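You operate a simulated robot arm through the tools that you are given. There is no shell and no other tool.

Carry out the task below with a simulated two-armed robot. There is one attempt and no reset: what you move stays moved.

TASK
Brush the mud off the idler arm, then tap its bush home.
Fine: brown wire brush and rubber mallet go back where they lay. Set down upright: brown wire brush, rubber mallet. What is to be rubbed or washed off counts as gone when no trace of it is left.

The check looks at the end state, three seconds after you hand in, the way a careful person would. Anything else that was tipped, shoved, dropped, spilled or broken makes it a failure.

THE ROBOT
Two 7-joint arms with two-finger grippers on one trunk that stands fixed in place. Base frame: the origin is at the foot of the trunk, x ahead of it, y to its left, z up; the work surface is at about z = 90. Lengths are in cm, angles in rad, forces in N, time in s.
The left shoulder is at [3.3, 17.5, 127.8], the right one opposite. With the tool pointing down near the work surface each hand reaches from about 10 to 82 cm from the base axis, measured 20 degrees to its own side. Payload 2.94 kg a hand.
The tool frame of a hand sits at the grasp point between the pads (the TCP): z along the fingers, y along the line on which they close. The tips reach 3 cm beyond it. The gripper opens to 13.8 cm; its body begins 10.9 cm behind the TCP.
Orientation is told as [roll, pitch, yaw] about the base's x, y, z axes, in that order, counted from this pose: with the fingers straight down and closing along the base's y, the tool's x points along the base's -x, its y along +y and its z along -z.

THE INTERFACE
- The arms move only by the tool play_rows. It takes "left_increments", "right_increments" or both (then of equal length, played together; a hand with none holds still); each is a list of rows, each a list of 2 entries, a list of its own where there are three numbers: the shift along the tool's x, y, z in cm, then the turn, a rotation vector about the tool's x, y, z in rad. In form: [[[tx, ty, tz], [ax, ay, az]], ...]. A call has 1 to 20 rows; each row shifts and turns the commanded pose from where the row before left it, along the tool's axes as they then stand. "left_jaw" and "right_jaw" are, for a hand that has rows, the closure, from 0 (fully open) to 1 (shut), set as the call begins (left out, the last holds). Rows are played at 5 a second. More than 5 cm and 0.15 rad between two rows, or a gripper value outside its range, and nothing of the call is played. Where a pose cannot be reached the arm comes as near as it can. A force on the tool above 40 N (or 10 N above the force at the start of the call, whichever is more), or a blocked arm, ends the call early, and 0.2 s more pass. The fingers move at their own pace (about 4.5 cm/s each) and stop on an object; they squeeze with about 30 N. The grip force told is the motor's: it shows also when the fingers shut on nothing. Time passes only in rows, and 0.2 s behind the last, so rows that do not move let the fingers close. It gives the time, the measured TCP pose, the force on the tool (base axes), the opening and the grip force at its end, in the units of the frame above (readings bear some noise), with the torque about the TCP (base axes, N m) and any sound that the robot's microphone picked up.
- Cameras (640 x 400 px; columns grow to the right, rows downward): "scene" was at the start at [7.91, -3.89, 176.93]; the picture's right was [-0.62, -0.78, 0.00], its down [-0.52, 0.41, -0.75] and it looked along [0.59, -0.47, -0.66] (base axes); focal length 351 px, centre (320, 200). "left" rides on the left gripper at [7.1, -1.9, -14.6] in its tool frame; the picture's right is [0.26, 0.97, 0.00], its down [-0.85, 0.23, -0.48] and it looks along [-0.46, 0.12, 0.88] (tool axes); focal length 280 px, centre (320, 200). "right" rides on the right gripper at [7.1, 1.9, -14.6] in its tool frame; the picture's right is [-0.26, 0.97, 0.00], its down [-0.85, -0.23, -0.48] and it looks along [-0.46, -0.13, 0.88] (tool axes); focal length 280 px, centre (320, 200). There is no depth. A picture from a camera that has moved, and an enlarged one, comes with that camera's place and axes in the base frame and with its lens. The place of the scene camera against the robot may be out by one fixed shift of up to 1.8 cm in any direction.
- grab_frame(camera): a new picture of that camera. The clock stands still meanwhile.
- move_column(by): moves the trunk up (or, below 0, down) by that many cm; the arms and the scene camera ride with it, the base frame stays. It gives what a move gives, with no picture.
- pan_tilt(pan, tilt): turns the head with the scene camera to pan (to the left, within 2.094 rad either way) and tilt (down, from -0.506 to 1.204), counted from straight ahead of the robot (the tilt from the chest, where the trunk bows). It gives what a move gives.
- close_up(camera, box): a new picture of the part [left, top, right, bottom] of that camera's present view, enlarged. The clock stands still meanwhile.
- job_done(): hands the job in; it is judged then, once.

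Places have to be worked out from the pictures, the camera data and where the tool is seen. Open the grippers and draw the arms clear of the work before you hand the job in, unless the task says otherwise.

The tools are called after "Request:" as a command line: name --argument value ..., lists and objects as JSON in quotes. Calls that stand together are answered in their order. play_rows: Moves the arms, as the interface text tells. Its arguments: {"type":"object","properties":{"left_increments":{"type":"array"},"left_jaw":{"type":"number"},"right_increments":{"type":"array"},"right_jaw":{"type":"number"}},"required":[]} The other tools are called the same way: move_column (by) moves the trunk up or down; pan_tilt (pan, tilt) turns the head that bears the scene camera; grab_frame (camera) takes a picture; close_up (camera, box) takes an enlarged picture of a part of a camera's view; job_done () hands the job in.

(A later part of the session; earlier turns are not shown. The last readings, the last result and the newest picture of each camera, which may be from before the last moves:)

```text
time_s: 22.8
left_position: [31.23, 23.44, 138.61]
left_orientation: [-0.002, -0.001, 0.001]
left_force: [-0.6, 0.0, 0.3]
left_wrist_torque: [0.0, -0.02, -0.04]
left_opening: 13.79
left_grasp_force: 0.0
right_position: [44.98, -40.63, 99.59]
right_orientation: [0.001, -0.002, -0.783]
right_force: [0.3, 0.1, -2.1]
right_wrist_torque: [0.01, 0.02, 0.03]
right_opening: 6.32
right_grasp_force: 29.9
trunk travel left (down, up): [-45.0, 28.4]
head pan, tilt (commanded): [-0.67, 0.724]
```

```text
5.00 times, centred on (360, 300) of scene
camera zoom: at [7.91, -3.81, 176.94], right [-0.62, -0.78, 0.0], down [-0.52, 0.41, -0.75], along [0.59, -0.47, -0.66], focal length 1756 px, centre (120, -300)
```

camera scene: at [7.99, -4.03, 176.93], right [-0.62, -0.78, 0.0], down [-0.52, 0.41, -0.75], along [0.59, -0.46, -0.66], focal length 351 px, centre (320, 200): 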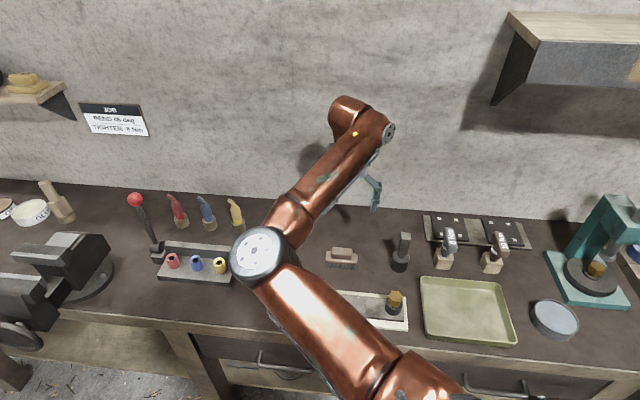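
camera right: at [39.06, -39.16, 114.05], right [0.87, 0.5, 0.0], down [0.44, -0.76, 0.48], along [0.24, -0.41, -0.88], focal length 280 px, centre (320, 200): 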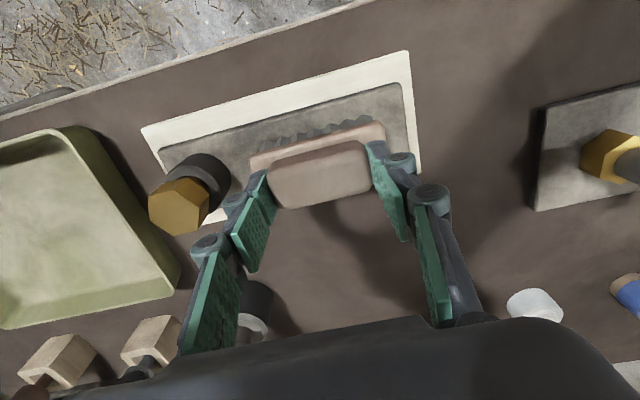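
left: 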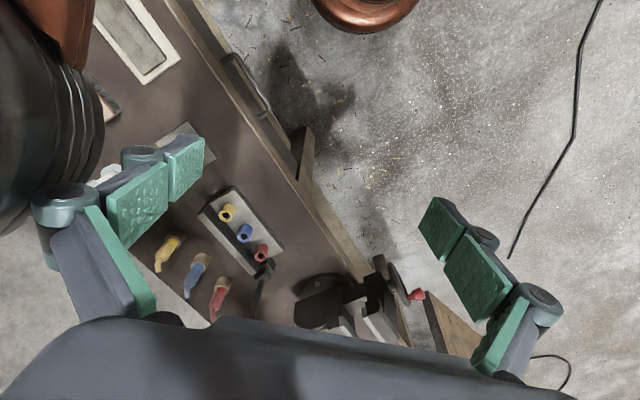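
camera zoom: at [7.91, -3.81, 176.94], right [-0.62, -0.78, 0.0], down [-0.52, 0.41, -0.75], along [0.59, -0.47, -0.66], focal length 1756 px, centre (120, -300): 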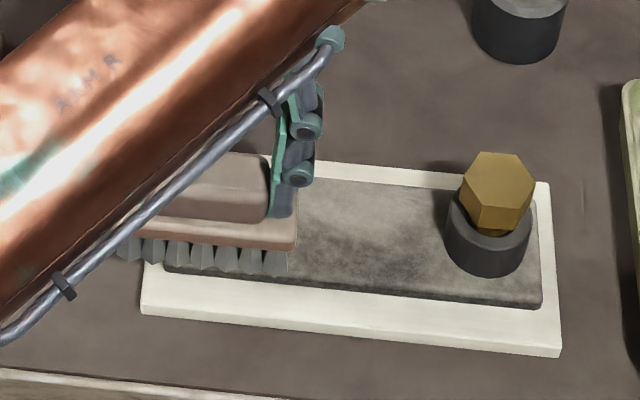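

This pass had no contact (force shows only the brush's weight), so I'll lower slightly and repeat it.

Request:
play_rows --right_increments '[[[0, 0, 0.1], [0, 0, 0]], [[0, -0.3, 0.08], [0, 0, 0]], [[0, 0, 0], [0, 0, 0]]]'

```text
time_s: 23.6
left_position: [31.29, 23.5, 138.64]
left_orientation: [-0.001, 0.0, 0.003]
left_force: [-0.2, -0.2, -0.2]
left_wrist_torque: [0.02, -0.04, 0.0]
left_opening: 13.8
left_grasp_force: 0.0
right_position: [44.82, -40.97, 99.59]
right_orientation: [0.0, -0.003, -0.783]
right_force: [2.5, 1.8, 8.0]
right_wrist_torque: [-0.03, -0.06, 0.07]
right_opening: 6.3
right_grasp_force: 30.2
trunk travel left (down, up): [-45.0, 28.4]
head pan, tilt (commanded): [-0.67, 0.724]
```

Contact is back at about 8 N. Stroking along the near half.

Request:
play_rows --right_increments '[[[0, -1, 0], [0, 0, 0]], [[0, -1, 0], [0, 0, 0]], [[0, -1, 0], [0, 0, 0]], [[0, -1, 0], [0, 0, 0]], [[0, -1, 0], [0, 0, 0]], [[0, 1, 0], [0, 0, 0]], [[0, 1, 0], [0, 0, 0]], [[0, 1, 0], [0, 0, 0]], [[0, 1, 0], [0, 0, 0]], [[0, 1, 0], [0, 0, 0]], [[0, -1, 0], [0, 0, 0]], [[0, -1, 0], [0, 0, 0]], [[0, -1, 0], [0, 0, 0]], [[0, -1, 0], [0, 0, 0]], [[0, -1, 0], [0, 0, 0]]]'

Request:
grab_frame --camera "right"

```text
time_s: 26.8
left_position: [31.22, 23.6, 138.72]
left_orientation: [-0.002, 0.0, 0.002]
left_force: [-0.2, 0.1, -0.9]
left_wrist_torque: [-0.02, -0.01, -0.01]
left_opening: 13.8
left_grasp_force: 0.0
right_position: [41.35, -44.61, 99.39]
right_orientation: [-0.001, 0.0, -0.785]
right_force: [4.4, 3.8, 16.0]
right_wrist_torque: [0.22, -0.29, -0.03]
right_opening: 6.32
right_grasp_force: 30.0
trunk travel left (down, up): [-45.0, 28.4]
head pan, tilt (commanded): [-0.67, 0.724]
```

```text
taken
camera right: at [37.68, -38.24, 113.98], right [0.87, 0.5, 0.0], down [0.44, -0.76, 0.48], along [0.24, -0.41, -0.88], focal length 280 px, centre (320, 200)
```

right: 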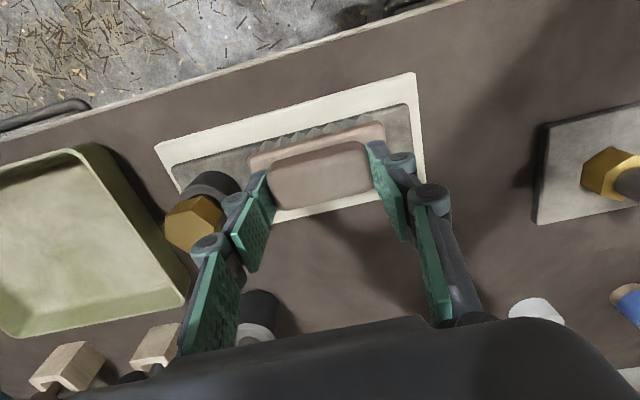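

Now the far half (n≈64), with slightly less pressure.

Request:
play_rows --right_increments '[[[-1.1, 0, -0.07], [0, 0, 0]], [[-1.1, 0, 0], [0, 0, 0]], [[-1.0, 0, 0], [0, 0, 0]], [[0, 1, 0], [0, 0, 0]], [[0, 1, 0], [0, 0, 0]], [[0, 1, 0], [0, 0, 0]], [[0, 1, 0], [0, 0, 0]], [[0, 1, 0], [0, 0, 0]], [[0, 0, 0], [0, 0, 0]]]'

Request:
close_up --camera "scene" --box '[310, 260, 410, 340]'

```text
time_s: 28.8
left_position: [31.2, 23.35, 138.6]
left_orientation: [-0.002, 0.0, 0.002]
left_force: [0.3, 0.3, 0.9]
left_wrist_torque: [-0.03, -0.03, 0.0]
left_opening: 13.81
left_grasp_force: 0.0
right_position: [46.8, -43.15, 99.38]
right_orientation: [0.001, -0.001, -0.782]
right_force: [-1.7, -1.1, 5.9]
right_wrist_torque: [-0.24, 0.12, -0.02]
right_opening: 6.32
right_grasp_force: 29.7
trunk travel left (down, up): [-45.0, 28.4]
head pan, tilt (commanded): [-0.67, 0.724]
```

```text
5.00 times, centred on (360, 300) of scene
camera zoom: at [7.82, -3.79, 176.94], right [-0.62, -0.78, 0.0], down [-0.52, 0.41, -0.75], along [0.59, -0.47, -0.66], focal length 1756 px, centre (120, -300)
```

zoom: 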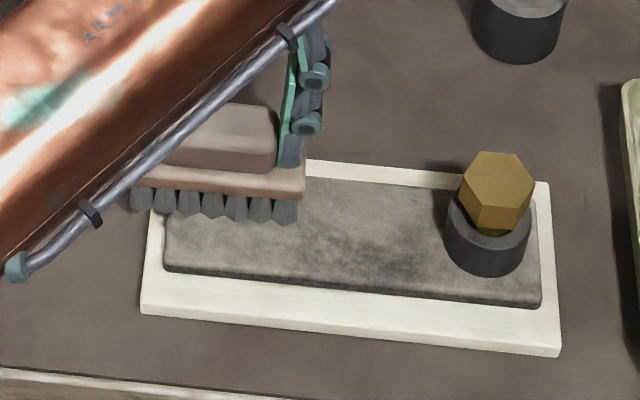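

The mottled bare metal is showing through where I've brushed. Continuing on the far half.

Request:
play_rows --right_increments '[[[-0.4, -1, 0], [0, 0, 0]], [[0, -1, 0], [0, 0, 0]], [[0, -1, 0], [0, 0, 0]], [[0, -1, 0], [0, 0, 0]], [[0, -0.8, 0], [0, 0, 0]], [[0, 1, 0], [0, 0, 0]], [[0, 1, 0], [0, 0, 0]], [[0, 1, 0], [0, 0, 0]], [[0, 1, 0], [0, 0, 0]], [[0, 1, 0], [0, 0, 0]], [[0, -1, 0], [0, 0, 0]], [[0, -1, 0], [0, 0, 0]], [[0, -1, 0], [0, 0, 0]], [[0, -1, 0], [0, 0, 0]], [[0, -1, 0], [0, 0, 0]]]'

```text
time_s: 32.0
left_position: [31.13, 23.4, 138.62]
left_orientation: [-0.002, 0.0, 0.002]
left_force: [0.6, -0.6, 0.3]
left_wrist_torque: [0.0, -0.01, 0.03]
left_opening: 13.79
left_grasp_force: 0.0
right_position: [43.87, -46.97, 99.35]
right_orientation: [-0.001, 0.0, -0.783]
right_force: [1.6, 0.7, 6.1]
right_wrist_torque: [0.04, -0.07, -0.06]
right_opening: 6.31
right_grasp_force: 30.1
trunk travel left (down, up): [-45.0, 28.4]
head pan, tilt (commanded): [-0.67, 0.724]
```

Another mid-line pass, then I'll lift and inspect.

Request:
play_rows --right_increments '[[[0.9, 0, 0], [0, 0, 0]], [[0.9, 0, 0], [0, 0, 0]], [[0, 1, 0], [0, 0, 0]], [[0, 1, 0], [0, 0, 0]], [[0, 1, 0], [0, 0, 0]], [[0, 1, 0], [0, 0, 0]], [[0, 1, 0], [0, 0, 0]], [[0, -1, 0], [0, 0, 0]], [[0, -1, 0], [0, 0, 0]], [[0, -1, 0], [0, 0, 0]], [[0, -1, 0], [0, 0, 0]], [[0, -1, 0], [0, 0, 0]], [[0, 0, -2], [0, 0, 0]], [[0, 0, -3], [0, 0, 0]], [[0, 0, -4], [0, 0, 0]]]'

Request:
close_up --camera "scene" --box '[310, 260, 410, 340]'

Request:
grab_frame --camera "right"

```text
time_s: 35.2
left_position: [31.2, 23.33, 138.69]
left_orientation: [-0.002, 0.0, 0.001]
left_force: [0.5, 0.5, 1.1]
left_wrist_torque: [-0.02, -0.03, 0.0]
left_opening: 13.78
left_grasp_force: 0.1
right_position: [42.66, -45.66, 108.44]
right_orientation: [0.001, 0.001, -0.786]
right_force: [0.4, -0.6, -1.7]
right_wrist_torque: [-0.01, -0.03, -0.01]
right_opening: 6.33
right_grasp_force: 29.9
trunk travel left (down, up): [-45.0, 28.4]
head pan, tilt (commanded): [-0.67, 0.724]
```

```text
5.00 times, centred on (360, 300) of scene
camera zoom: at [7.87, -3.83, 176.94], right [-0.62, -0.78, 0.0], down [-0.52, 0.41, -0.75], along [0.59, -0.47, -0.66], focal length 1756 px, centre (120, -300)
```

zoom: 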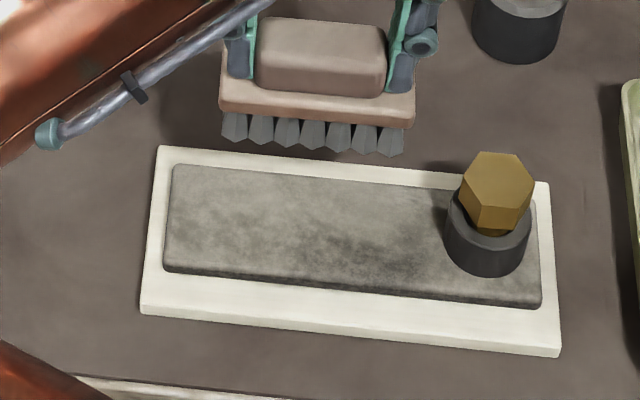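

```text
taken
camera right: at [39.12, -39.39, 123.01], right [0.87, 0.5, 0.0], down [0.44, -0.76, 0.48], along [0.24, -0.41, -0.88], focal length 280 px, centre (320, 200)
```

right: 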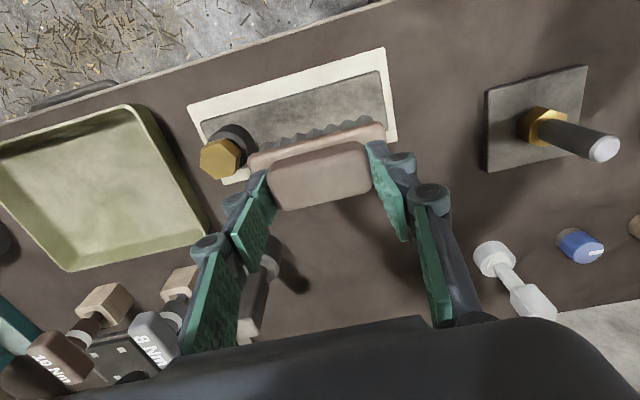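

The bar now looks uniformly mottled grey. I'll inspect at higher magnification for any trace left.

Request:
close_up --camera "scene" --box '[330, 288, 378, 324]'

Request:
close_up --camera "scene" --box '[372, 288, 420, 324]'

Request:
close_up --camera "right" --box '[180, 40, 400, 170]'

```text
11.11 times, centred on (354, 306) of scene
camera zoom: at [7.87, -3.83, 176.94], right [-0.62, -0.78, 0.0], down [-0.52, 0.41, -0.75], along [0.59, -0.47, -0.66], focal length 3902 px, centre (-58, -978)
```

zoom: 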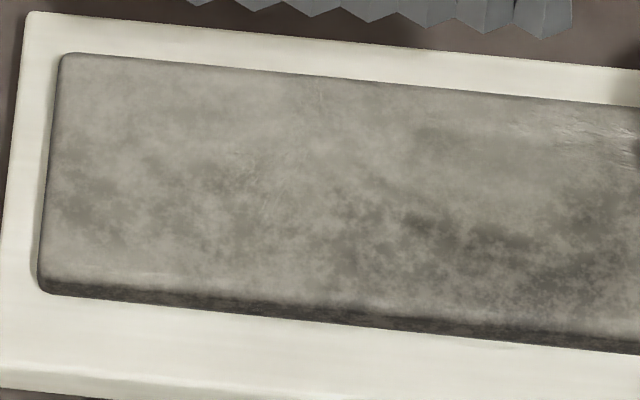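

```text
11.11 times, centred on (396, 306) of scene
camera zoom: at [7.87, -3.83, 176.94], right [-0.62, -0.78, 0.0], down [-0.52, 0.41, -0.75], along [0.59, -0.47, -0.66], focal length 3902 px, centre (-524, -978)
```

zoom: 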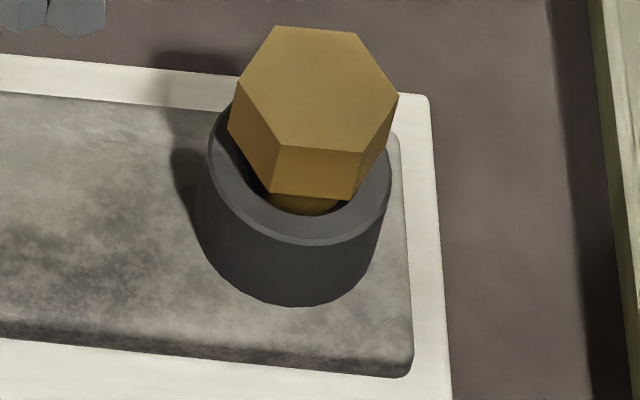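

```text
2.91 times, centred on (290, 105) of right
camera zoom: at [39.12, -39.39, 123.01], right [0.87, 0.5, 0.0], down [0.44, -0.76, 0.48], along [0.24, -0.41, -0.88], focal length 816 px, centre (407, 476)
```

zoom: 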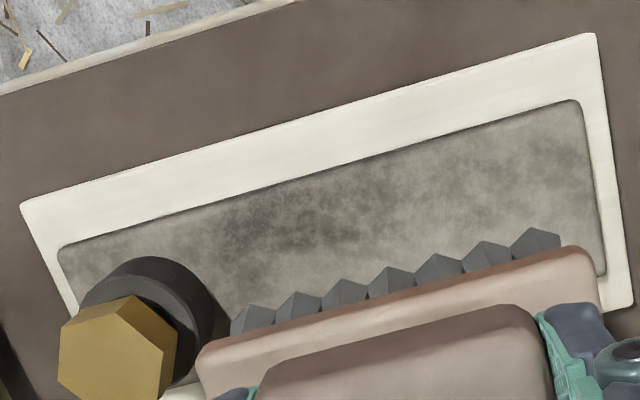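

The brushed area looks bare. I'll check the area next to the boss, where I see some light streaks.

Request:
close_up --camera "scene" --box '[366, 290, 398, 314]'

Request:
close_up --camera "scene" --box '[328, 286, 360, 310]'

```text
16.00 times, centred on (382, 302) of scene
camera zoom: at [7.87, -3.83, 176.94], right [-0.62, -0.78, 0.0], down [-0.52, 0.41, -0.75], along [0.59, -0.47, -0.66], focal length 5618 px, centre (-672, -1432)
```

zoom: 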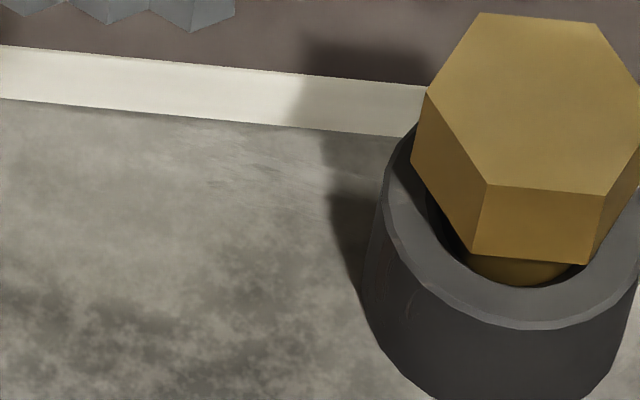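

```text
16.00 times, centred on (344, 298) of scene
camera zoom: at [7.87, -3.83, 176.94], right [-0.62, -0.78, 0.0], down [-0.52, 0.41, -0.75], along [0.59, -0.47, -0.66], focal length 5618 px, centre (-64, -1368)
```

zoom: 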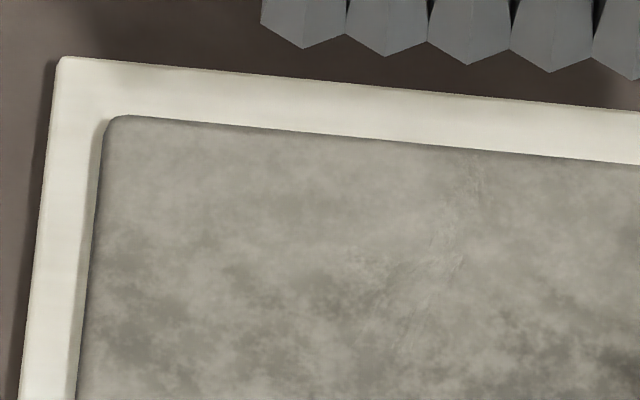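

It looks like plain metal texture, with no grit or film left. I'll carry the brush back to its spot, checking the bar once more on the way.

Request:
play_rows --right_increments '[[[-3.71, 1.22, 0], [0, 0, 0]], [[-3.71, 1.22, 0], [0, 0, 0]], [[-3.71, 1.22, 0], [0, 0, 0]], [[-3.71, 1.22, 0], [0, 0, 0]], [[0, 0, 0], [0, 0, 0]]]'

Request:
close_up --camera "right" --box '[60, 0, 330, 90]'

Request:
close_up --camera "scene" --box '[320, 280, 416, 340]'

```text
time_s: 36.4
left_position: [31.13, 23.37, 138.6]
left_orientation: [-0.001, -0.001, 0.001]
left_force: [0.2, -0.1, -0.1]
left_wrist_torque: [0.0, -0.05, -0.04]
left_opening: 13.78
left_grasp_force: 0.1
right_position: [56.49, -52.63, 108.45]
right_orientation: [0.0, -0.004, -0.784]
right_force: [0.6, 0.1, -1.4]
right_wrist_torque: [-0.02, 0.01, 0.03]
right_opening: 6.3
right_grasp_force: 29.5
trunk travel left (down, up): [-45.0, 28.4]
head pan, tilt (commanded): [-0.67, 0.724]
```

```text
2.37 times, centred on (195, 45) of right
camera zoom: at [52.91, -46.34, 123.04], right [0.87, 0.5, 0.0], down [0.44, -0.76, 0.48], along [0.24, -0.41, -0.88], focal length 665 px, centre (616, 567)
```

zoom: 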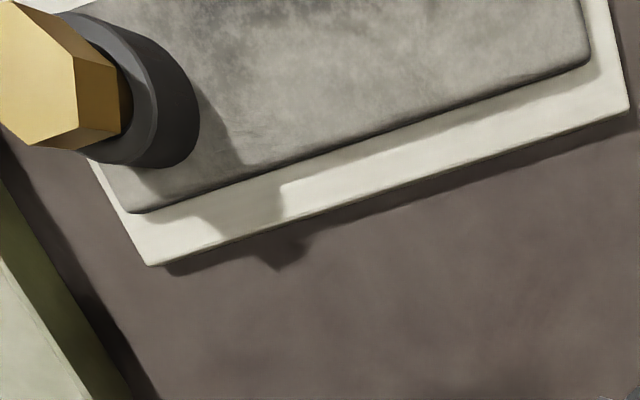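

```text
6.67 times, centred on (368, 310) of scene
camera zoom: at [7.85, -3.74, 176.94], right [-0.62, -0.78, 0.0], down [-0.52, 0.41, -0.75], along [0.59, -0.47, -0.66], focal length 2341 px, centre (0, -533)
```

zoom: 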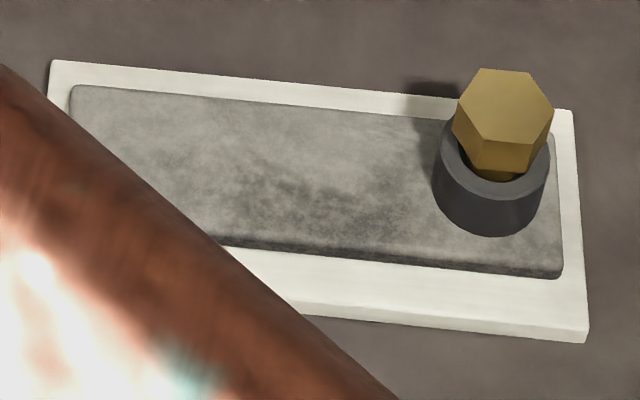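

The film is gone and the bar is uniform. I'll set the brush down at its old spot (s≈2.75, n≈77.3), lowering slowly at the end.

Request:
play_rows --right_increments '[[[-0.12, 0, 3], [0, 0, 0]], [[0, 0, 3], [0, 0, 0]], [[0, 0, 3], [0, 0, 0]], [[0, 0, 1.4], [0, 0, 0]], [[0, 0, 0.3], [0, 0, 0]], [[0, 0, 0.2], [0, 0, 0]], [[0, 0, 0], [0, 0, 0]]]'

Request:
close_up --camera "right" --box '[220, 100, 440, 230]'

```text
time_s: 38.0
left_position: [31.29, 23.27, 138.68]
left_orientation: [-0.001, 0.0, 0.001]
left_force: [1.3, -0.4, 0.2]
left_wrist_torque: [0.0, -0.01, -0.02]
left_opening: 13.81
left_grasp_force: 0.1
right_position: [56.58, -52.86, 97.42]
right_orientation: [0.0, 0.0, -0.783]
right_force: [0.2, 0.5, -0.9]
right_wrist_torque: [0.01, -0.02, -0.02]
right_opening: 6.3
right_grasp_force: 30.4
trunk travel left (down, up): [-45.0, 28.4]
head pan, tilt (commanded): [-0.67, 0.724]
```

```text
2.91 times, centred on (330, 165) of right
camera zoom: at [53.08, -46.55, 111.93], right [0.87, 0.5, 0.0], down [0.44, -0.76, 0.48], along [0.24, -0.41, -0.88], focal length 816 px, centre (291, 302)
```

zoom: 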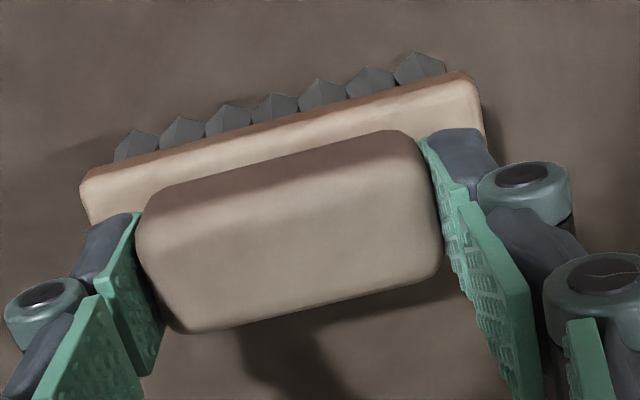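

Not yet touching. I'll nudge it sideways and lower in 0.1 cm steps.

Request:
play_rows --right_increments '[[[0, 0.1, 0.08], [0, 0, 0]], [[0, 0, 0.08], [0, 0, 0]], [[0, 0, 0], [0, 0, 0]]]'

```text
time_s: 38.8
left_position: [31.13, 23.37, 138.65]
left_orientation: [-0.002, 0.0, 0.002]
left_force: [-0.9, -1.0, -0.4]
left_wrist_torque: [0.0, 0.0, -0.03]
left_opening: 13.77
left_grasp_force: 0.0
right_position: [56.65, -52.79, 97.3]
right_orientation: [0.0, 0.001, -0.785]
right_force: [-0.7, 0.2, -1.6]
right_wrist_torque: [-0.03, -0.01, 0.03]
right_opening: 6.32
right_grasp_force: 30.1
trunk travel left (down, up): [-45.0, 28.4]
head pan, tilt (commanded): [-0.67, 0.724]
```

Request:
play_rows --right_increments '[[[0, 0, 0.08], [0, 0, 0]], [[0, 0, 0.06], [0, 0, 0]], [[0, 0, 0], [0, 0, 0]]]'

```text
time_s: 39.6
left_position: [31.25, 23.46, 138.65]
left_orientation: [-0.001, -0.001, 0.003]
left_force: [0.4, -0.5, -0.7]
left_wrist_torque: [0.0, -0.01, -0.03]
left_opening: 13.82
left_grasp_force: 0.1
right_position: [56.7, -52.85, 97.13]
right_orientation: [-0.001, 0.0, -0.784]
right_force: [0.1, 0.0, -1.1]
right_wrist_torque: [0.0, 0.0, 0.04]
right_opening: 6.29
right_grasp_force: 29.4
trunk travel left (down, up): [-45.0, 28.4]
head pan, tilt (commanded): [-0.67, 0.724]
```

Still hanging, so I'll lower a little more in small steps.

Request:
play_rows --right_increments '[[[0, 0, 0.08], [0, 0, 0]], [[0, 0, 0], [0, 0, 0]]]'

Request:
close_up --camera "scene" --box '[300, 220, 380, 280]'

```text
time_s: 40.2
left_position: [31.25, 23.39, 138.57]
left_orientation: [-0.002, -0.001, 0.002]
left_force: [0.4, -0.6, -0.1]
left_wrist_torque: [-0.03, 0.0, -0.01]
left_opening: 13.8
left_grasp_force: 0.1
right_position: [56.75, -52.76, 97.15]
right_orientation: [-0.001, -0.001, -0.784]
right_force: [0.0, -0.1, -1.6]
right_wrist_torque: [-0.01, -0.01, 0.03]
right_opening: 6.3
right_grasp_force: 30.6
trunk travel left (down, up): [-45.0, 28.4]
head pan, tilt (commanded): [-0.67, 0.724]
```

```text
6.67 times, centred on (340, 250) of scene
camera zoom: at [7.92, -3.85, 176.93], right [-0.62, -0.78, 0.0], down [-0.52, 0.41, -0.75], along [0.59, -0.47, -0.66], focal length 2341 px, centre (187, -133)
```

zoom: 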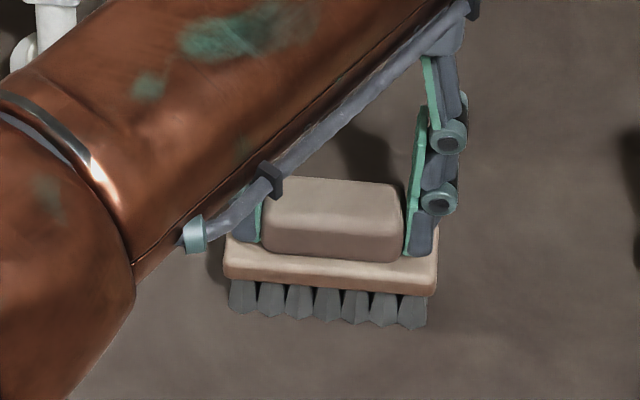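

The bristles look almost on the bench. Another small step down.

Request:
play_rows --right_increments '[[[0, 0, 0.1], [0, 0, 0]], [[0, 0, 0], [0, 0, 0]]]'

```text
time_s: 40.8
left_position: [31.3, 23.24, 138.66]
left_orientation: [-0.001, 0.001, 0.002]
left_force: [-0.6, -0.2, -0.1]
left_wrist_torque: [0.01, -0.01, 0.04]
left_opening: 13.81
left_grasp_force: 0.0
right_position: [56.76, -52.84, 97.01]
right_orientation: [0.0, -0.001, -0.783]
right_force: [-0.5, -0.5, -1.5]
right_wrist_torque: [0.01, -0.02, 0.02]
right_opening: 6.33
right_grasp_force: 29.7
trunk travel left (down, up): [-45.0, 28.4]
head pan, tilt (commanded): [-0.67, 0.724]
```

Request:
play_rows --right_increments '[[[0, 0, 0.08], [0, 0, 0]], [[0, 0, 0], [0, 0, 0]]]'

```text
time_s: 41.4
left_position: [31.18, 23.35, 138.62]
left_orientation: [-0.003, -0.002, 0.004]
left_force: [-0.2, -0.7, 0.3]
left_wrist_torque: [0.01, 0.02, -0.02]
left_opening: 13.79
left_grasp_force: 0.0
right_position: [56.73, -52.72, 97.11]
right_orientation: [0.002, -0.003, -0.782]
right_force: [-1.6, 1.2, 3.0]
right_wrist_torque: [0.07, 0.01, 0.01]
right_opening: 6.33
right_grasp_force: 30.4
trunk travel left (down, up): [-45.0, 28.4]
head pan, tilt (commanded): [-0.67, 0.724]
```

The brush has touched down (force +3 N). I'll open the jaw just enough to release it.

Request:
play_rows --right_increments '[[[0, 0, 0], [0, 0, 0]], [[0, 0, 0], [0, 0, 0]], [[0, 0, 0], [0, 0, 0]]]' --right_jaw 0.35

Request:
close_up --camera "right" --box '[220, 100, 440, 230]'

```text
time_s: 42.2
left_position: [31.29, 23.26, 138.63]
left_orientation: [-0.001, 0.001, 0.002]
left_force: [-0.1, -0.2, 0.3]
left_wrist_torque: [-0.01, -0.01, 0.02]
left_opening: 13.79
left_grasp_force: 0.2
right_position: [56.75, -52.89, 96.96]
right_orientation: [0.0, 0.0, -0.784]
right_force: [0.7, -0.4, -0.2]
right_wrist_torque: [0.02, -0.02, -0.01]
right_opening: 8.96
right_grasp_force: 0.1
trunk travel left (down, up): [-45.0, 28.4]
head pan, tilt (commanded): [-0.67, 0.724]
```

```text
2.91 times, centred on (330, 165) of right
camera zoom: at [53.2, -46.45, 111.49], right [0.87, 0.5, 0.0], down [0.44, -0.76, 0.48], along [0.24, -0.41, -0.88], focal length 816 px, centre (291, 302)
```

zoom: 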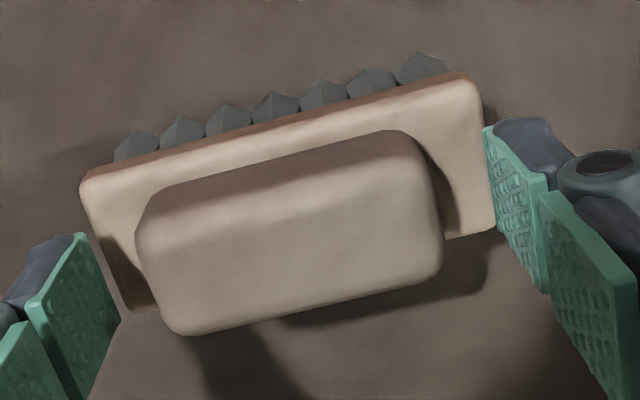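

Released, and the brush stands on its bristles. I'll rise straight up and compare with the earlier picture.

Request:
play_rows --right_increments '[[[0, 0, -2], [0, 0, 0]], [[0, 0, -3], [0, 0, 0]], [[0, 0, -3], [0, 0, 0]], [[0, 0, -1.75], [0, 0, 0]], [[0, 0, 0], [0, 0, 0]]]'

Request:
close_up --camera "right" --box '[240, 80, 400, 180]'

Request:
grab_frame --camera "right"

```text
time_s: 43.4
left_position: [31.18, 23.24, 138.54]
left_orientation: [0.0, 0.001, 0.001]
left_force: [0.0, -0.4, -0.6]
left_wrist_torque: [0.02, 0.02, -0.02]
left_opening: 13.82
left_grasp_force: 0.0
right_position: [56.78, -52.85, 106.79]
right_orientation: [0.001, 0.001, -0.784]
right_force: [0.0, 0.0, -0.3]
right_wrist_torque: [0.03, -0.04, 0.0]
right_opening: 8.93
right_grasp_force: 0.1
trunk travel left (down, up): [-45.0, 28.4]
head pan, tilt (commanded): [-0.67, 0.724]
```

```text
4.00 times, centred on (320, 130) of right
camera zoom: at [53.31, -46.41, 121.23], right [0.87, 0.5, 0.0], down [0.44, -0.76, 0.48], along [0.24, -0.41, -0.88], focal length 1122 px, centre (320, 480)
```

zoom: 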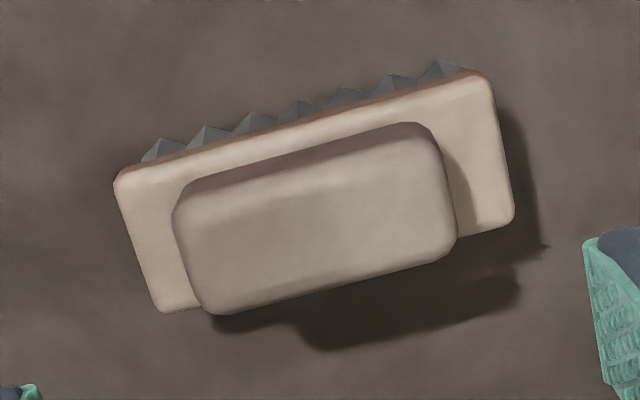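

```text
taken
camera right: at [53.31, -46.41, 121.23], right [0.87, 0.5, 0.0], down [0.44, -0.76, 0.48], along [0.24, -0.41, -0.88], focal length 280 px, centre (320, 200)
```

right: 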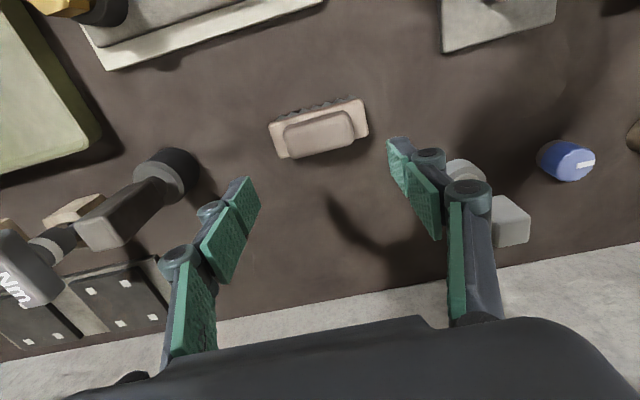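

The brush is back within about 0.15 cm of where it lay. Next I'll move above the mallet to measure its handle.

Request:
play_rows --right_increments '[[[0, 0, -3], [0, 0, 0]], [[-0.2, -3.4, -2], [0, 0, 0]], [[-0.2, -3.5, -2], [0, 0, 0]], [[-0.2, -3.5, -1], [0, 0, 0]], [[-0.2, -3.5, 0], [0, 0, 0]], [[-0.2, -3.5, 0], [0, 0, 0]], [[0, 0, 0], [0, 0, 0]]]'

Request:
grab_frame --camera "right"

```text
time_s: 45.0
left_position: [31.26, 23.4, 138.6]
left_orientation: [-0.002, 0.001, 0.001]
left_force: [-0.7, -0.4, -0.9]
left_wrist_torque: [-0.01, 0.01, -0.01]
left_opening: 13.79
left_grasp_force: 0.0
right_position: [45.21, -65.7, 114.68]
right_orientation: [-0.001, 0.001, -0.785]
right_force: [-0.3, 0.9, 0.1]
right_wrist_torque: [-0.03, 0.0, -0.01]
right_opening: 8.97
right_grasp_force: 0.1
trunk travel left (down, up): [-45.0, 28.4]
head pan, tilt (commanded): [-0.67, 0.724]
```

```text
taken
camera right: at [41.79, -59.42, 129.13], right [0.87, 0.5, 0.0], down [0.44, -0.76, 0.48], along [0.24, -0.41, -0.88], focal length 280 px, centre (320, 200)
```

right: 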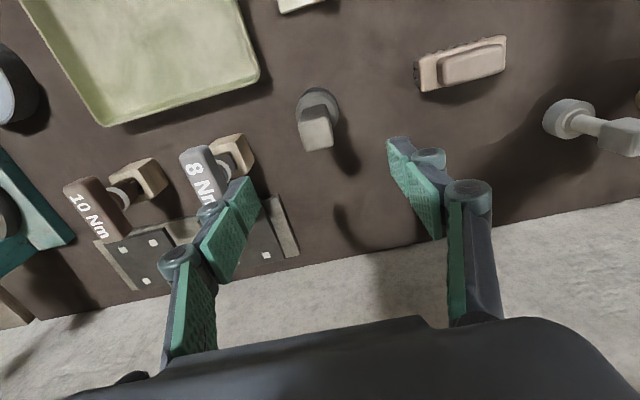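

I'll enlarge the mallet for precise alignment.

Request:
close_up --camera "right" --box '[264, 75, 376, 165]'

Request:
close_up --camera "scene" --box '[360, 220, 440, 280]'

```text
4.44 times, centred on (320, 120) of right
camera zoom: at [41.79, -59.42, 129.13], right [0.87, 0.5, 0.0], down [0.44, -0.76, 0.48], along [0.24, -0.41, -0.88], focal length 1246 px, centre (320, 556)
```

zoom: 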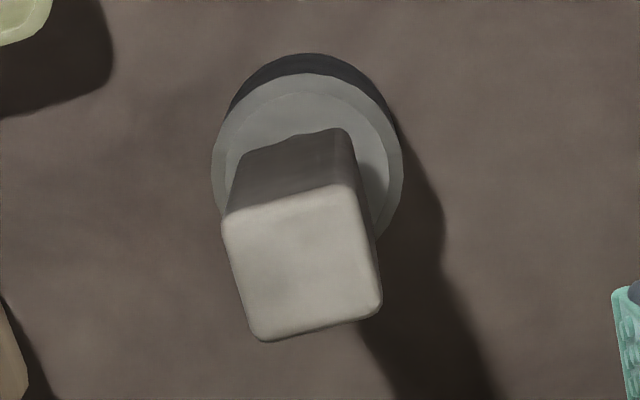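

```text
6.67 times, centred on (400, 250) of scene
camera zoom: at [7.98, -3.77, 176.93], right [-0.62, -0.78, 0.0], down [-0.52, 0.41, -0.75], along [0.59, -0.47, -0.66], focal length 2341 px, centre (-213, -133)
```

zoom: 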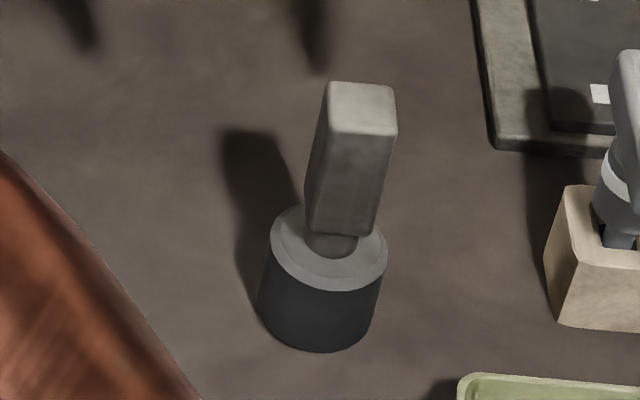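

The handle is about 2.75 cm square, aligned with the bench, centred at s≈-14.71, n≈78.53. I'll narrow the jaw a bit, line up and descend alongside it in two steps.

Request:
play_rows --right_increments '[[[-0.1, -0.22, 2], [0, 0, 0]], [[0, 0, 3], [0, 0, 0]], [[0, 0, 3], [0, 0, 0]], [[0, 0, 0], [0, 0, 0]]]' --right_jaw 0.5

Request:
grab_frame --camera "right"

Request:
close_up --camera "scene" --box '[340, 200, 460, 290]'

```text
time_s: 46.0
left_position: [31.17, 23.31, 138.6]
left_orientation: [-0.002, 0.0, 0.002]
left_force: [0.2, -0.1, 0.1]
left_wrist_torque: [-0.01, 0.0, 0.0]
left_opening: 13.79
left_grasp_force: 0.0
right_position: [45.16, -66.01, 106.75]
right_orientation: [0.0, -0.002, -0.784]
right_force: [0.3, -1.4, 1.5]
right_wrist_torque: [0.0, 0.03, -0.02]
right_opening: 6.88
right_grasp_force: 0.1
trunk travel left (down, up): [-45.0, 28.4]
head pan, tilt (commanded): [-0.67, 0.724]
```

```text
taken
camera right: at [41.61, -59.59, 121.25], right [0.87, 0.5, 0.0], down [0.44, -0.76, 0.48], along [0.24, -0.41, -0.88], focal length 280 px, centre (320, 200)
```

right: 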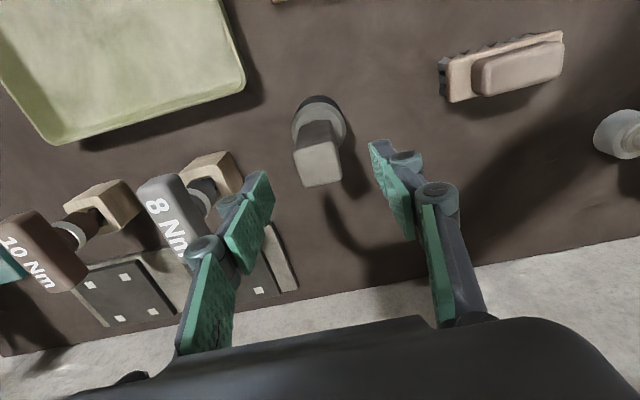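

```text
4.44 times, centred on (400, 245) of scene
camera zoom: at [7.88, -3.79, 176.94], right [-0.62, -0.78, 0.0], down [-0.52, 0.41, -0.75], along [0.59, -0.47, -0.66], focal length 1561 px, centre (-36, 0)
```

zoom: 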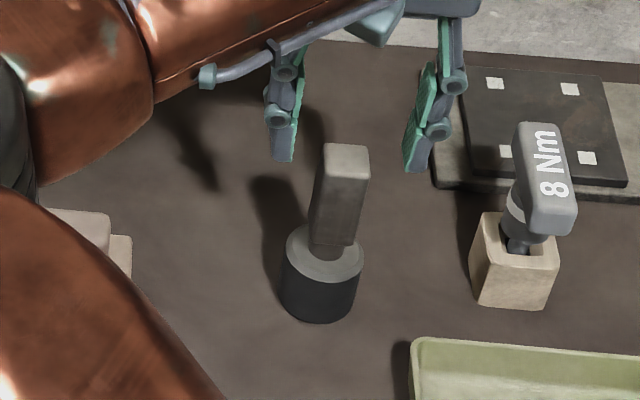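

The handle sits right between the fingers. Descending to TCP z≈99.7 so the tips stay above the head.

Request:
play_rows --right_increments '[[[0, 0, 3], [0, 0, 0]], [[0, 0, 2.5], [0, 0, 0]], [[0, 0, 1.5], [0, 0, 0]], [[0, 0, 0], [0, 0, 0]]]'

Request:
grab_frame --camera "right"

Request:
close_up --camera "scene" --box '[340, 200, 460, 290]'

```text
time_s: 47.0
left_position: [31.24, 23.42, 138.6]
left_orientation: [0.0, -0.002, 0.001]
left_force: [-0.1, -0.4, 0.3]
left_wrist_torque: [0.02, 0.0, 0.01]
left_opening: 13.8
left_grasp_force: 0.0
right_position: [45.0, -65.98, 99.76]
right_orientation: [0.0, 0.0, -0.784]
right_force: [0.3, -0.2, -0.8]
right_wrist_torque: [0.01, 0.0, 0.0]
right_opening: 6.92
right_grasp_force: 0.1
trunk travel left (down, up): [-45.0, 28.4]
head pan, tilt (commanded): [-0.67, 0.724]
```

```text
taken
camera right: at [41.49, -59.52, 114.25], right [0.87, 0.5, 0.0], down [0.44, -0.76, 0.48], along [0.24, -0.41, -0.88], focal length 280 px, centre (320, 200)
```

right: 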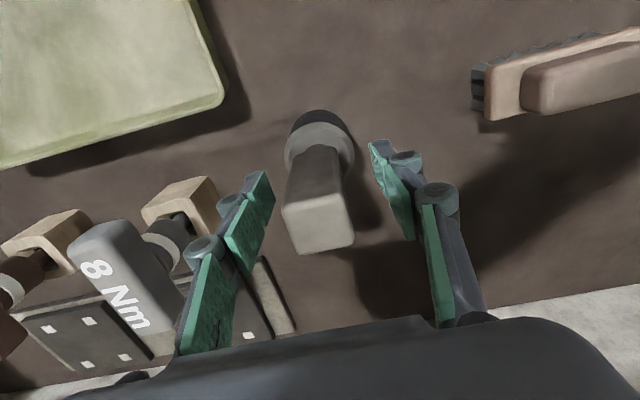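

```text
4.44 times, centred on (400, 245) of scene
camera zoom: at [7.88, -3.84, 176.94], right [-0.62, -0.78, 0.0], down [-0.52, 0.41, -0.75], along [0.59, -0.47, -0.66], focal length 1561 px, centre (-36, 0)
```

zoom: 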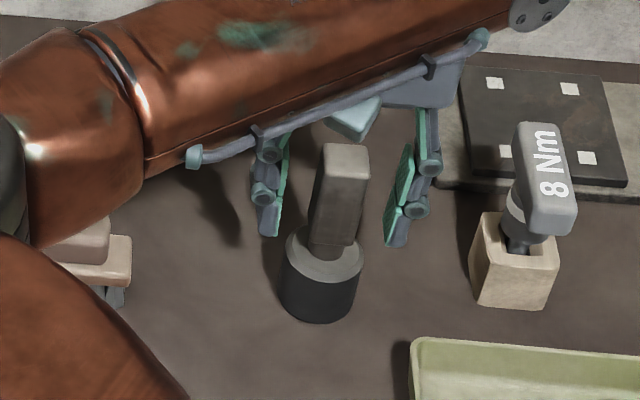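

Nicely straddled, slightly off to one side by about 0.1 cm. I'll correct that and close on the handle.

Request:
play_rows --right_increments '[[[0, 0.1, 0], [0, 0, 0]], [[0, 0, 0], [0, 0, 0]]]'

Request:
close_up --camera "right" --box '[220, 90, 420, 260]'

Request:
play_rows --right_increments '[[[0, 0, 0], [0, 0, 0]], [[0, 0, 0], [0, 0, 0]], [[0, 0, 0], [0, 0, 0]], [[0, 0, 0], [0, 0, 0]]]' --right_jaw 1

Request:
close_up --camera "right" --box '[220, 90, 420, 260]'

```text
time_s: 47.6
left_position: [31.26, 23.31, 138.58]
left_orientation: [-0.002, -0.001, 0.003]
left_force: [0.0, -0.2, 0.3]
left_wrist_torque: [-0.02, 0.01, 0.0]
left_opening: 13.8
left_grasp_force: 0.1
right_position: [45.17, -65.78, 99.68]
right_orientation: [0.0, 0.001, -0.784]
right_force: [-0.8, -0.1, -0.1]
right_wrist_torque: [0.0, -0.02, 0.03]
right_opening: 6.92
right_grasp_force: 0.0
trunk travel left (down, up): [-45.0, 28.4]
head pan, tilt (commanded): [-0.67, 0.724]
```

```text
2.35 times, centred on (320, 175) of right
camera zoom: at [41.59, -59.52, 114.25], right [0.87, 0.5, 0.0], down [0.44, -0.76, 0.48], along [0.24, -0.41, -0.88], focal length 660 px, centre (320, 259)
```

zoom: 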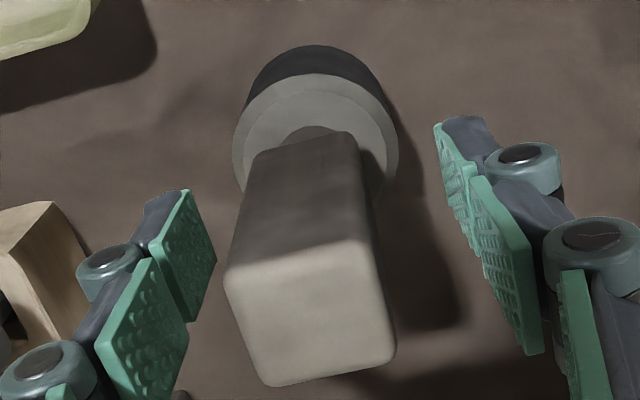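

```text
time_s: 48.6
left_position: [31.21, 23.21, 138.63]
left_orientation: [-0.002, 0.0, 0.002]
left_force: [0.2, -0.3, 0.3]
left_wrist_torque: [0.01, 0.0, 0.02]
left_opening: 13.81
left_grasp_force: 0.1
right_position: [45.22, -65.99, 99.85]
right_orientation: [-0.002, 0.001, -0.784]
right_force: [-0.4, -0.5, 0.6]
right_wrist_torque: [0.02, -0.01, 0.03]
right_opening: 3.11
right_grasp_force: 30.1
trunk travel left (down, up): [-45.0, 28.4]
head pan, tilt (commanded): [-0.67, 0.724]
```

```text
2.35 times, centred on (320, 175) of right
camera zoom: at [41.57, -59.54, 114.26], right [0.87, 0.5, 0.0], down [0.44, -0.76, 0.48], along [0.24, -0.41, -0.88], focal length 660 px, centre (320, 259)
```

zoom: 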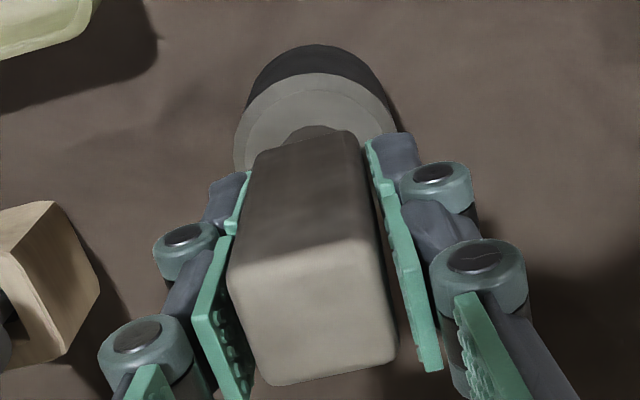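

The mallet is held at 3.1 cm opening with 30 N and did not shift. I'll lift it 12 cm straight up.

Request:
play_rows --right_increments '[[[0, 0, -1], [0, 0, 0]], [[0, 0, -3], [0, 0, 0]], [[0, 0, -4], [0, 0, 0]], [[0, 0, -4], [0, 0, 0]], [[0, 0, 0], [0, 0, 0]]]'

Request:
grab_frame --camera "right"

Request:
close_up --camera "scene" --box '[340, 180, 460, 350]'

```text
time_s: 49.8
left_position: [31.33, 23.24, 138.67]
left_orientation: [0.003, 0.0, 0.003]
left_force: [-0.4, -0.6, -0.3]
left_wrist_torque: [0.0, 0.03, -0.03]
left_opening: 13.81
left_grasp_force: 0.1
right_position: [45.35, -66.13, 111.36]
right_orientation: [-0.001, 0.0, -0.783]
right_force: [0.2, 0.7, -4.3]
right_wrist_torque: [0.03, 0.02, -0.02]
right_opening: 3.08
right_grasp_force: 30.1
trunk travel left (down, up): [-45.0, 28.4]
head pan, tilt (commanded): [-0.67, 0.724]
```

```text
taken
camera right: at [41.82, -59.76, 126.03], right [0.87, 0.5, 0.0], down [0.44, -0.76, 0.47], along [0.24, -0.41, -0.88], focal length 280 px, centre (320, 200)
```

right: 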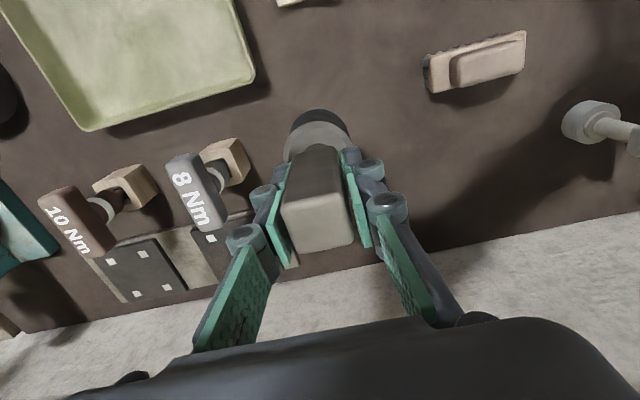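

```text
2.35 times, centred on (400, 265) of scene
camera zoom: at [8.0, -3.97, 176.92], right [-0.62, -0.78, 0.0], down [-0.52, 0.41, -0.75], along [0.59, -0.47, -0.66], focal length 826 px, centre (132, 47)
```

zoom: 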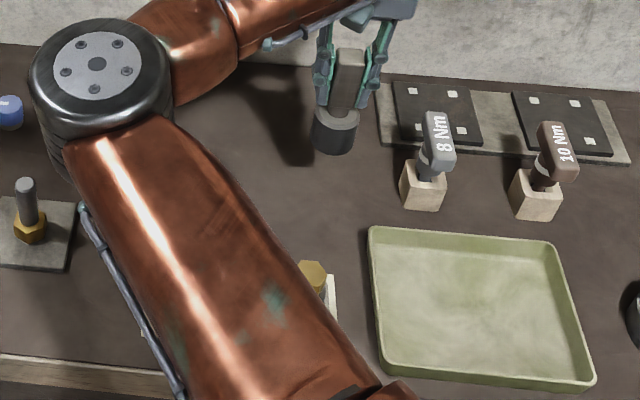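

Mallet lifted (about 0.45 kg). I'll carry it over the bush, keeping its face about 3.5 cm above the hex.

Request:
play_rows --right_increments '[[[4.02, 0.745, 0], [0, 0, 0]], [[4.02, 0.745, 0], [0, 0, 0]], [[4.02, 0.745, 0], [0, 0, 0]], [[4.02, 0.745, 0], [0, 0, 0]], [[0, 0, 0], [0, 0, 0]], [[0, 0, 0], [0, 0, 0]]]'

Request:
grab_frame --camera "right"

Request:
close_up --camera "scene" --box '[320, 220, 460, 340]'

```text
time_s: 51.2
left_position: [31.22, 23.42, 138.52]
left_orientation: [-0.003, 0.0, 0.002]
left_force: [0.3, 0.0, 0.0]
left_wrist_torque: [-0.05, -0.02, 0.05]
left_opening: 13.79
left_grasp_force: 0.0
right_position: [35.99, -52.52, 111.93]
right_orientation: [-0.003, -0.001, -0.784]
right_force: [-0.5, 0.2, -4.4]
right_wrist_torque: [-0.04, 0.02, 0.04]
right_opening: 3.11
right_grasp_force: 30.0
trunk travel left (down, up): [-45.0, 28.4]
head pan, tilt (commanded): [-0.67, 0.724]
```

```text
taken
camera right: at [32.4, -46.19, 126.52], right [0.87, 0.5, 0.0], down [0.44, -0.76, 0.48], along [0.24, -0.41, -0.88], focal length 280 px, centre (320, 200)
```

right: 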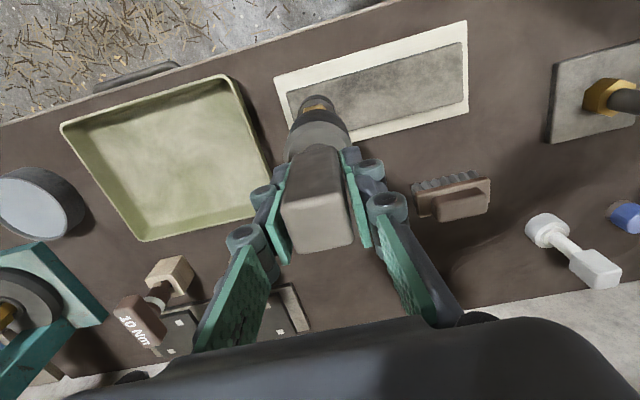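

```text
3.33 times, centred on (390, 280) of scene
camera zoom: at [7.89, -3.77, 176.94], right [-0.62, -0.78, 0.0], down [-0.52, 0.41, -0.75], along [0.59, -0.47, -0.66], focal length 1170 px, centre (87, -67)
```

zoom: 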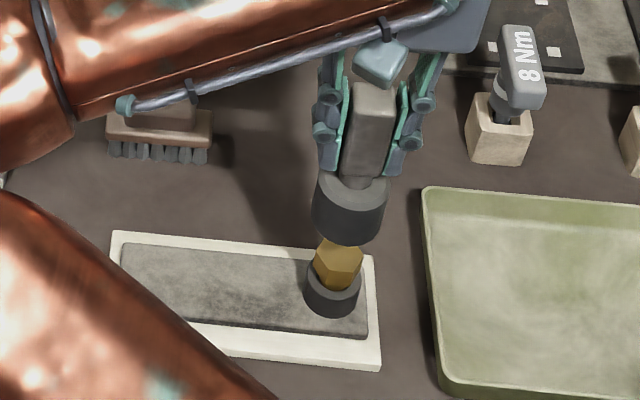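

The mallet is centred over the bush (s≈-11.7, n≈62.6), with its face about 4 cm above it. I'll lower close to it and give a first moderate tap.

Request:
play_rows --right_increments '[[[0, 0, 2.6], [0, 0, 0]], [[0, 0, 0], [0, 0, 0]], [[0, 0, 2.2], [0, 0, 0]], [[0, 0, -2.2], [0, 0, 0]], [[0, 0, 0], [0, 0, 0]]]'

Request:
close_up --camera "scene" --box '[350, 250, 430, 330]'

```text
time_s: 52.4
left_position: [31.22, 23.36, 138.57]
left_orientation: [-0.002, 0.0, 0.001]
left_force: [0.2, 0.2, 0.5]
left_wrist_torque: [0.03, -0.02, 0.02]
left_opening: 13.8
left_grasp_force: 0.0
right_position: [35.87, -52.64, 109.23]
right_orientation: [-0.002, -0.001, -0.783]
right_force: [0.1, -0.6, -3.6]
right_wrist_torque: [0.0, -0.04, 0.0]
right_opening: 3.09
right_grasp_force: 30.3
trunk travel left (down, up): [-45.0, 28.4]
head pan, tilt (commanded): [-0.67, 0.724]
```

```text
5.00 times, centred on (390, 290) of scene
camera zoom: at [7.94, -3.85, 176.93], right [-0.62, -0.78, 0.0], down [-0.52, 0.41, -0.75], along [0.59, -0.47, -0.66], focal length 1756 px, centre (-30, -250)
```

zoom: 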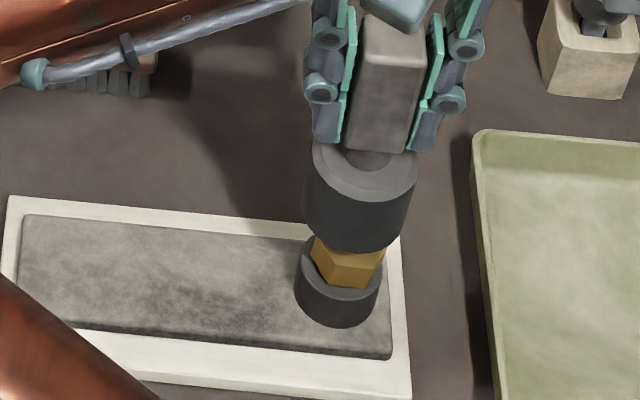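

I'll zoom in on the bush to see whether it moved.

Request:
close_up --camera "scene" --box '[374, 284, 414, 314]'

Request:
close_up --camera "right" --box '[260, 60, 380, 160]'

```text
13.33 times, centred on (394, 299) of scene
camera zoom: at [7.94, -3.85, 176.93], right [-0.62, -0.78, 0.0], down [-0.52, 0.41, -0.75], along [0.59, -0.47, -0.66], focal length 4682 px, centre (-667, -1120)
```

zoom: 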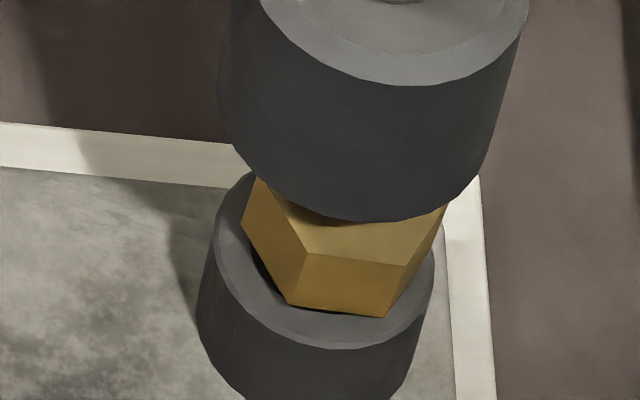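

```text
4.00 times, centred on (320, 110) of right
camera zoom: at [32.29, -46.25, 123.73], right [0.87, 0.5, 0.0], down [0.44, -0.76, 0.48], along [0.24, -0.41, -0.88], focal length 1122 px, centre (320, 560)
```

zoom: 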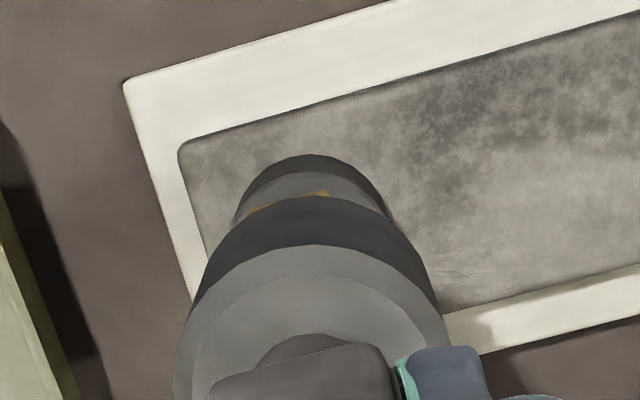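

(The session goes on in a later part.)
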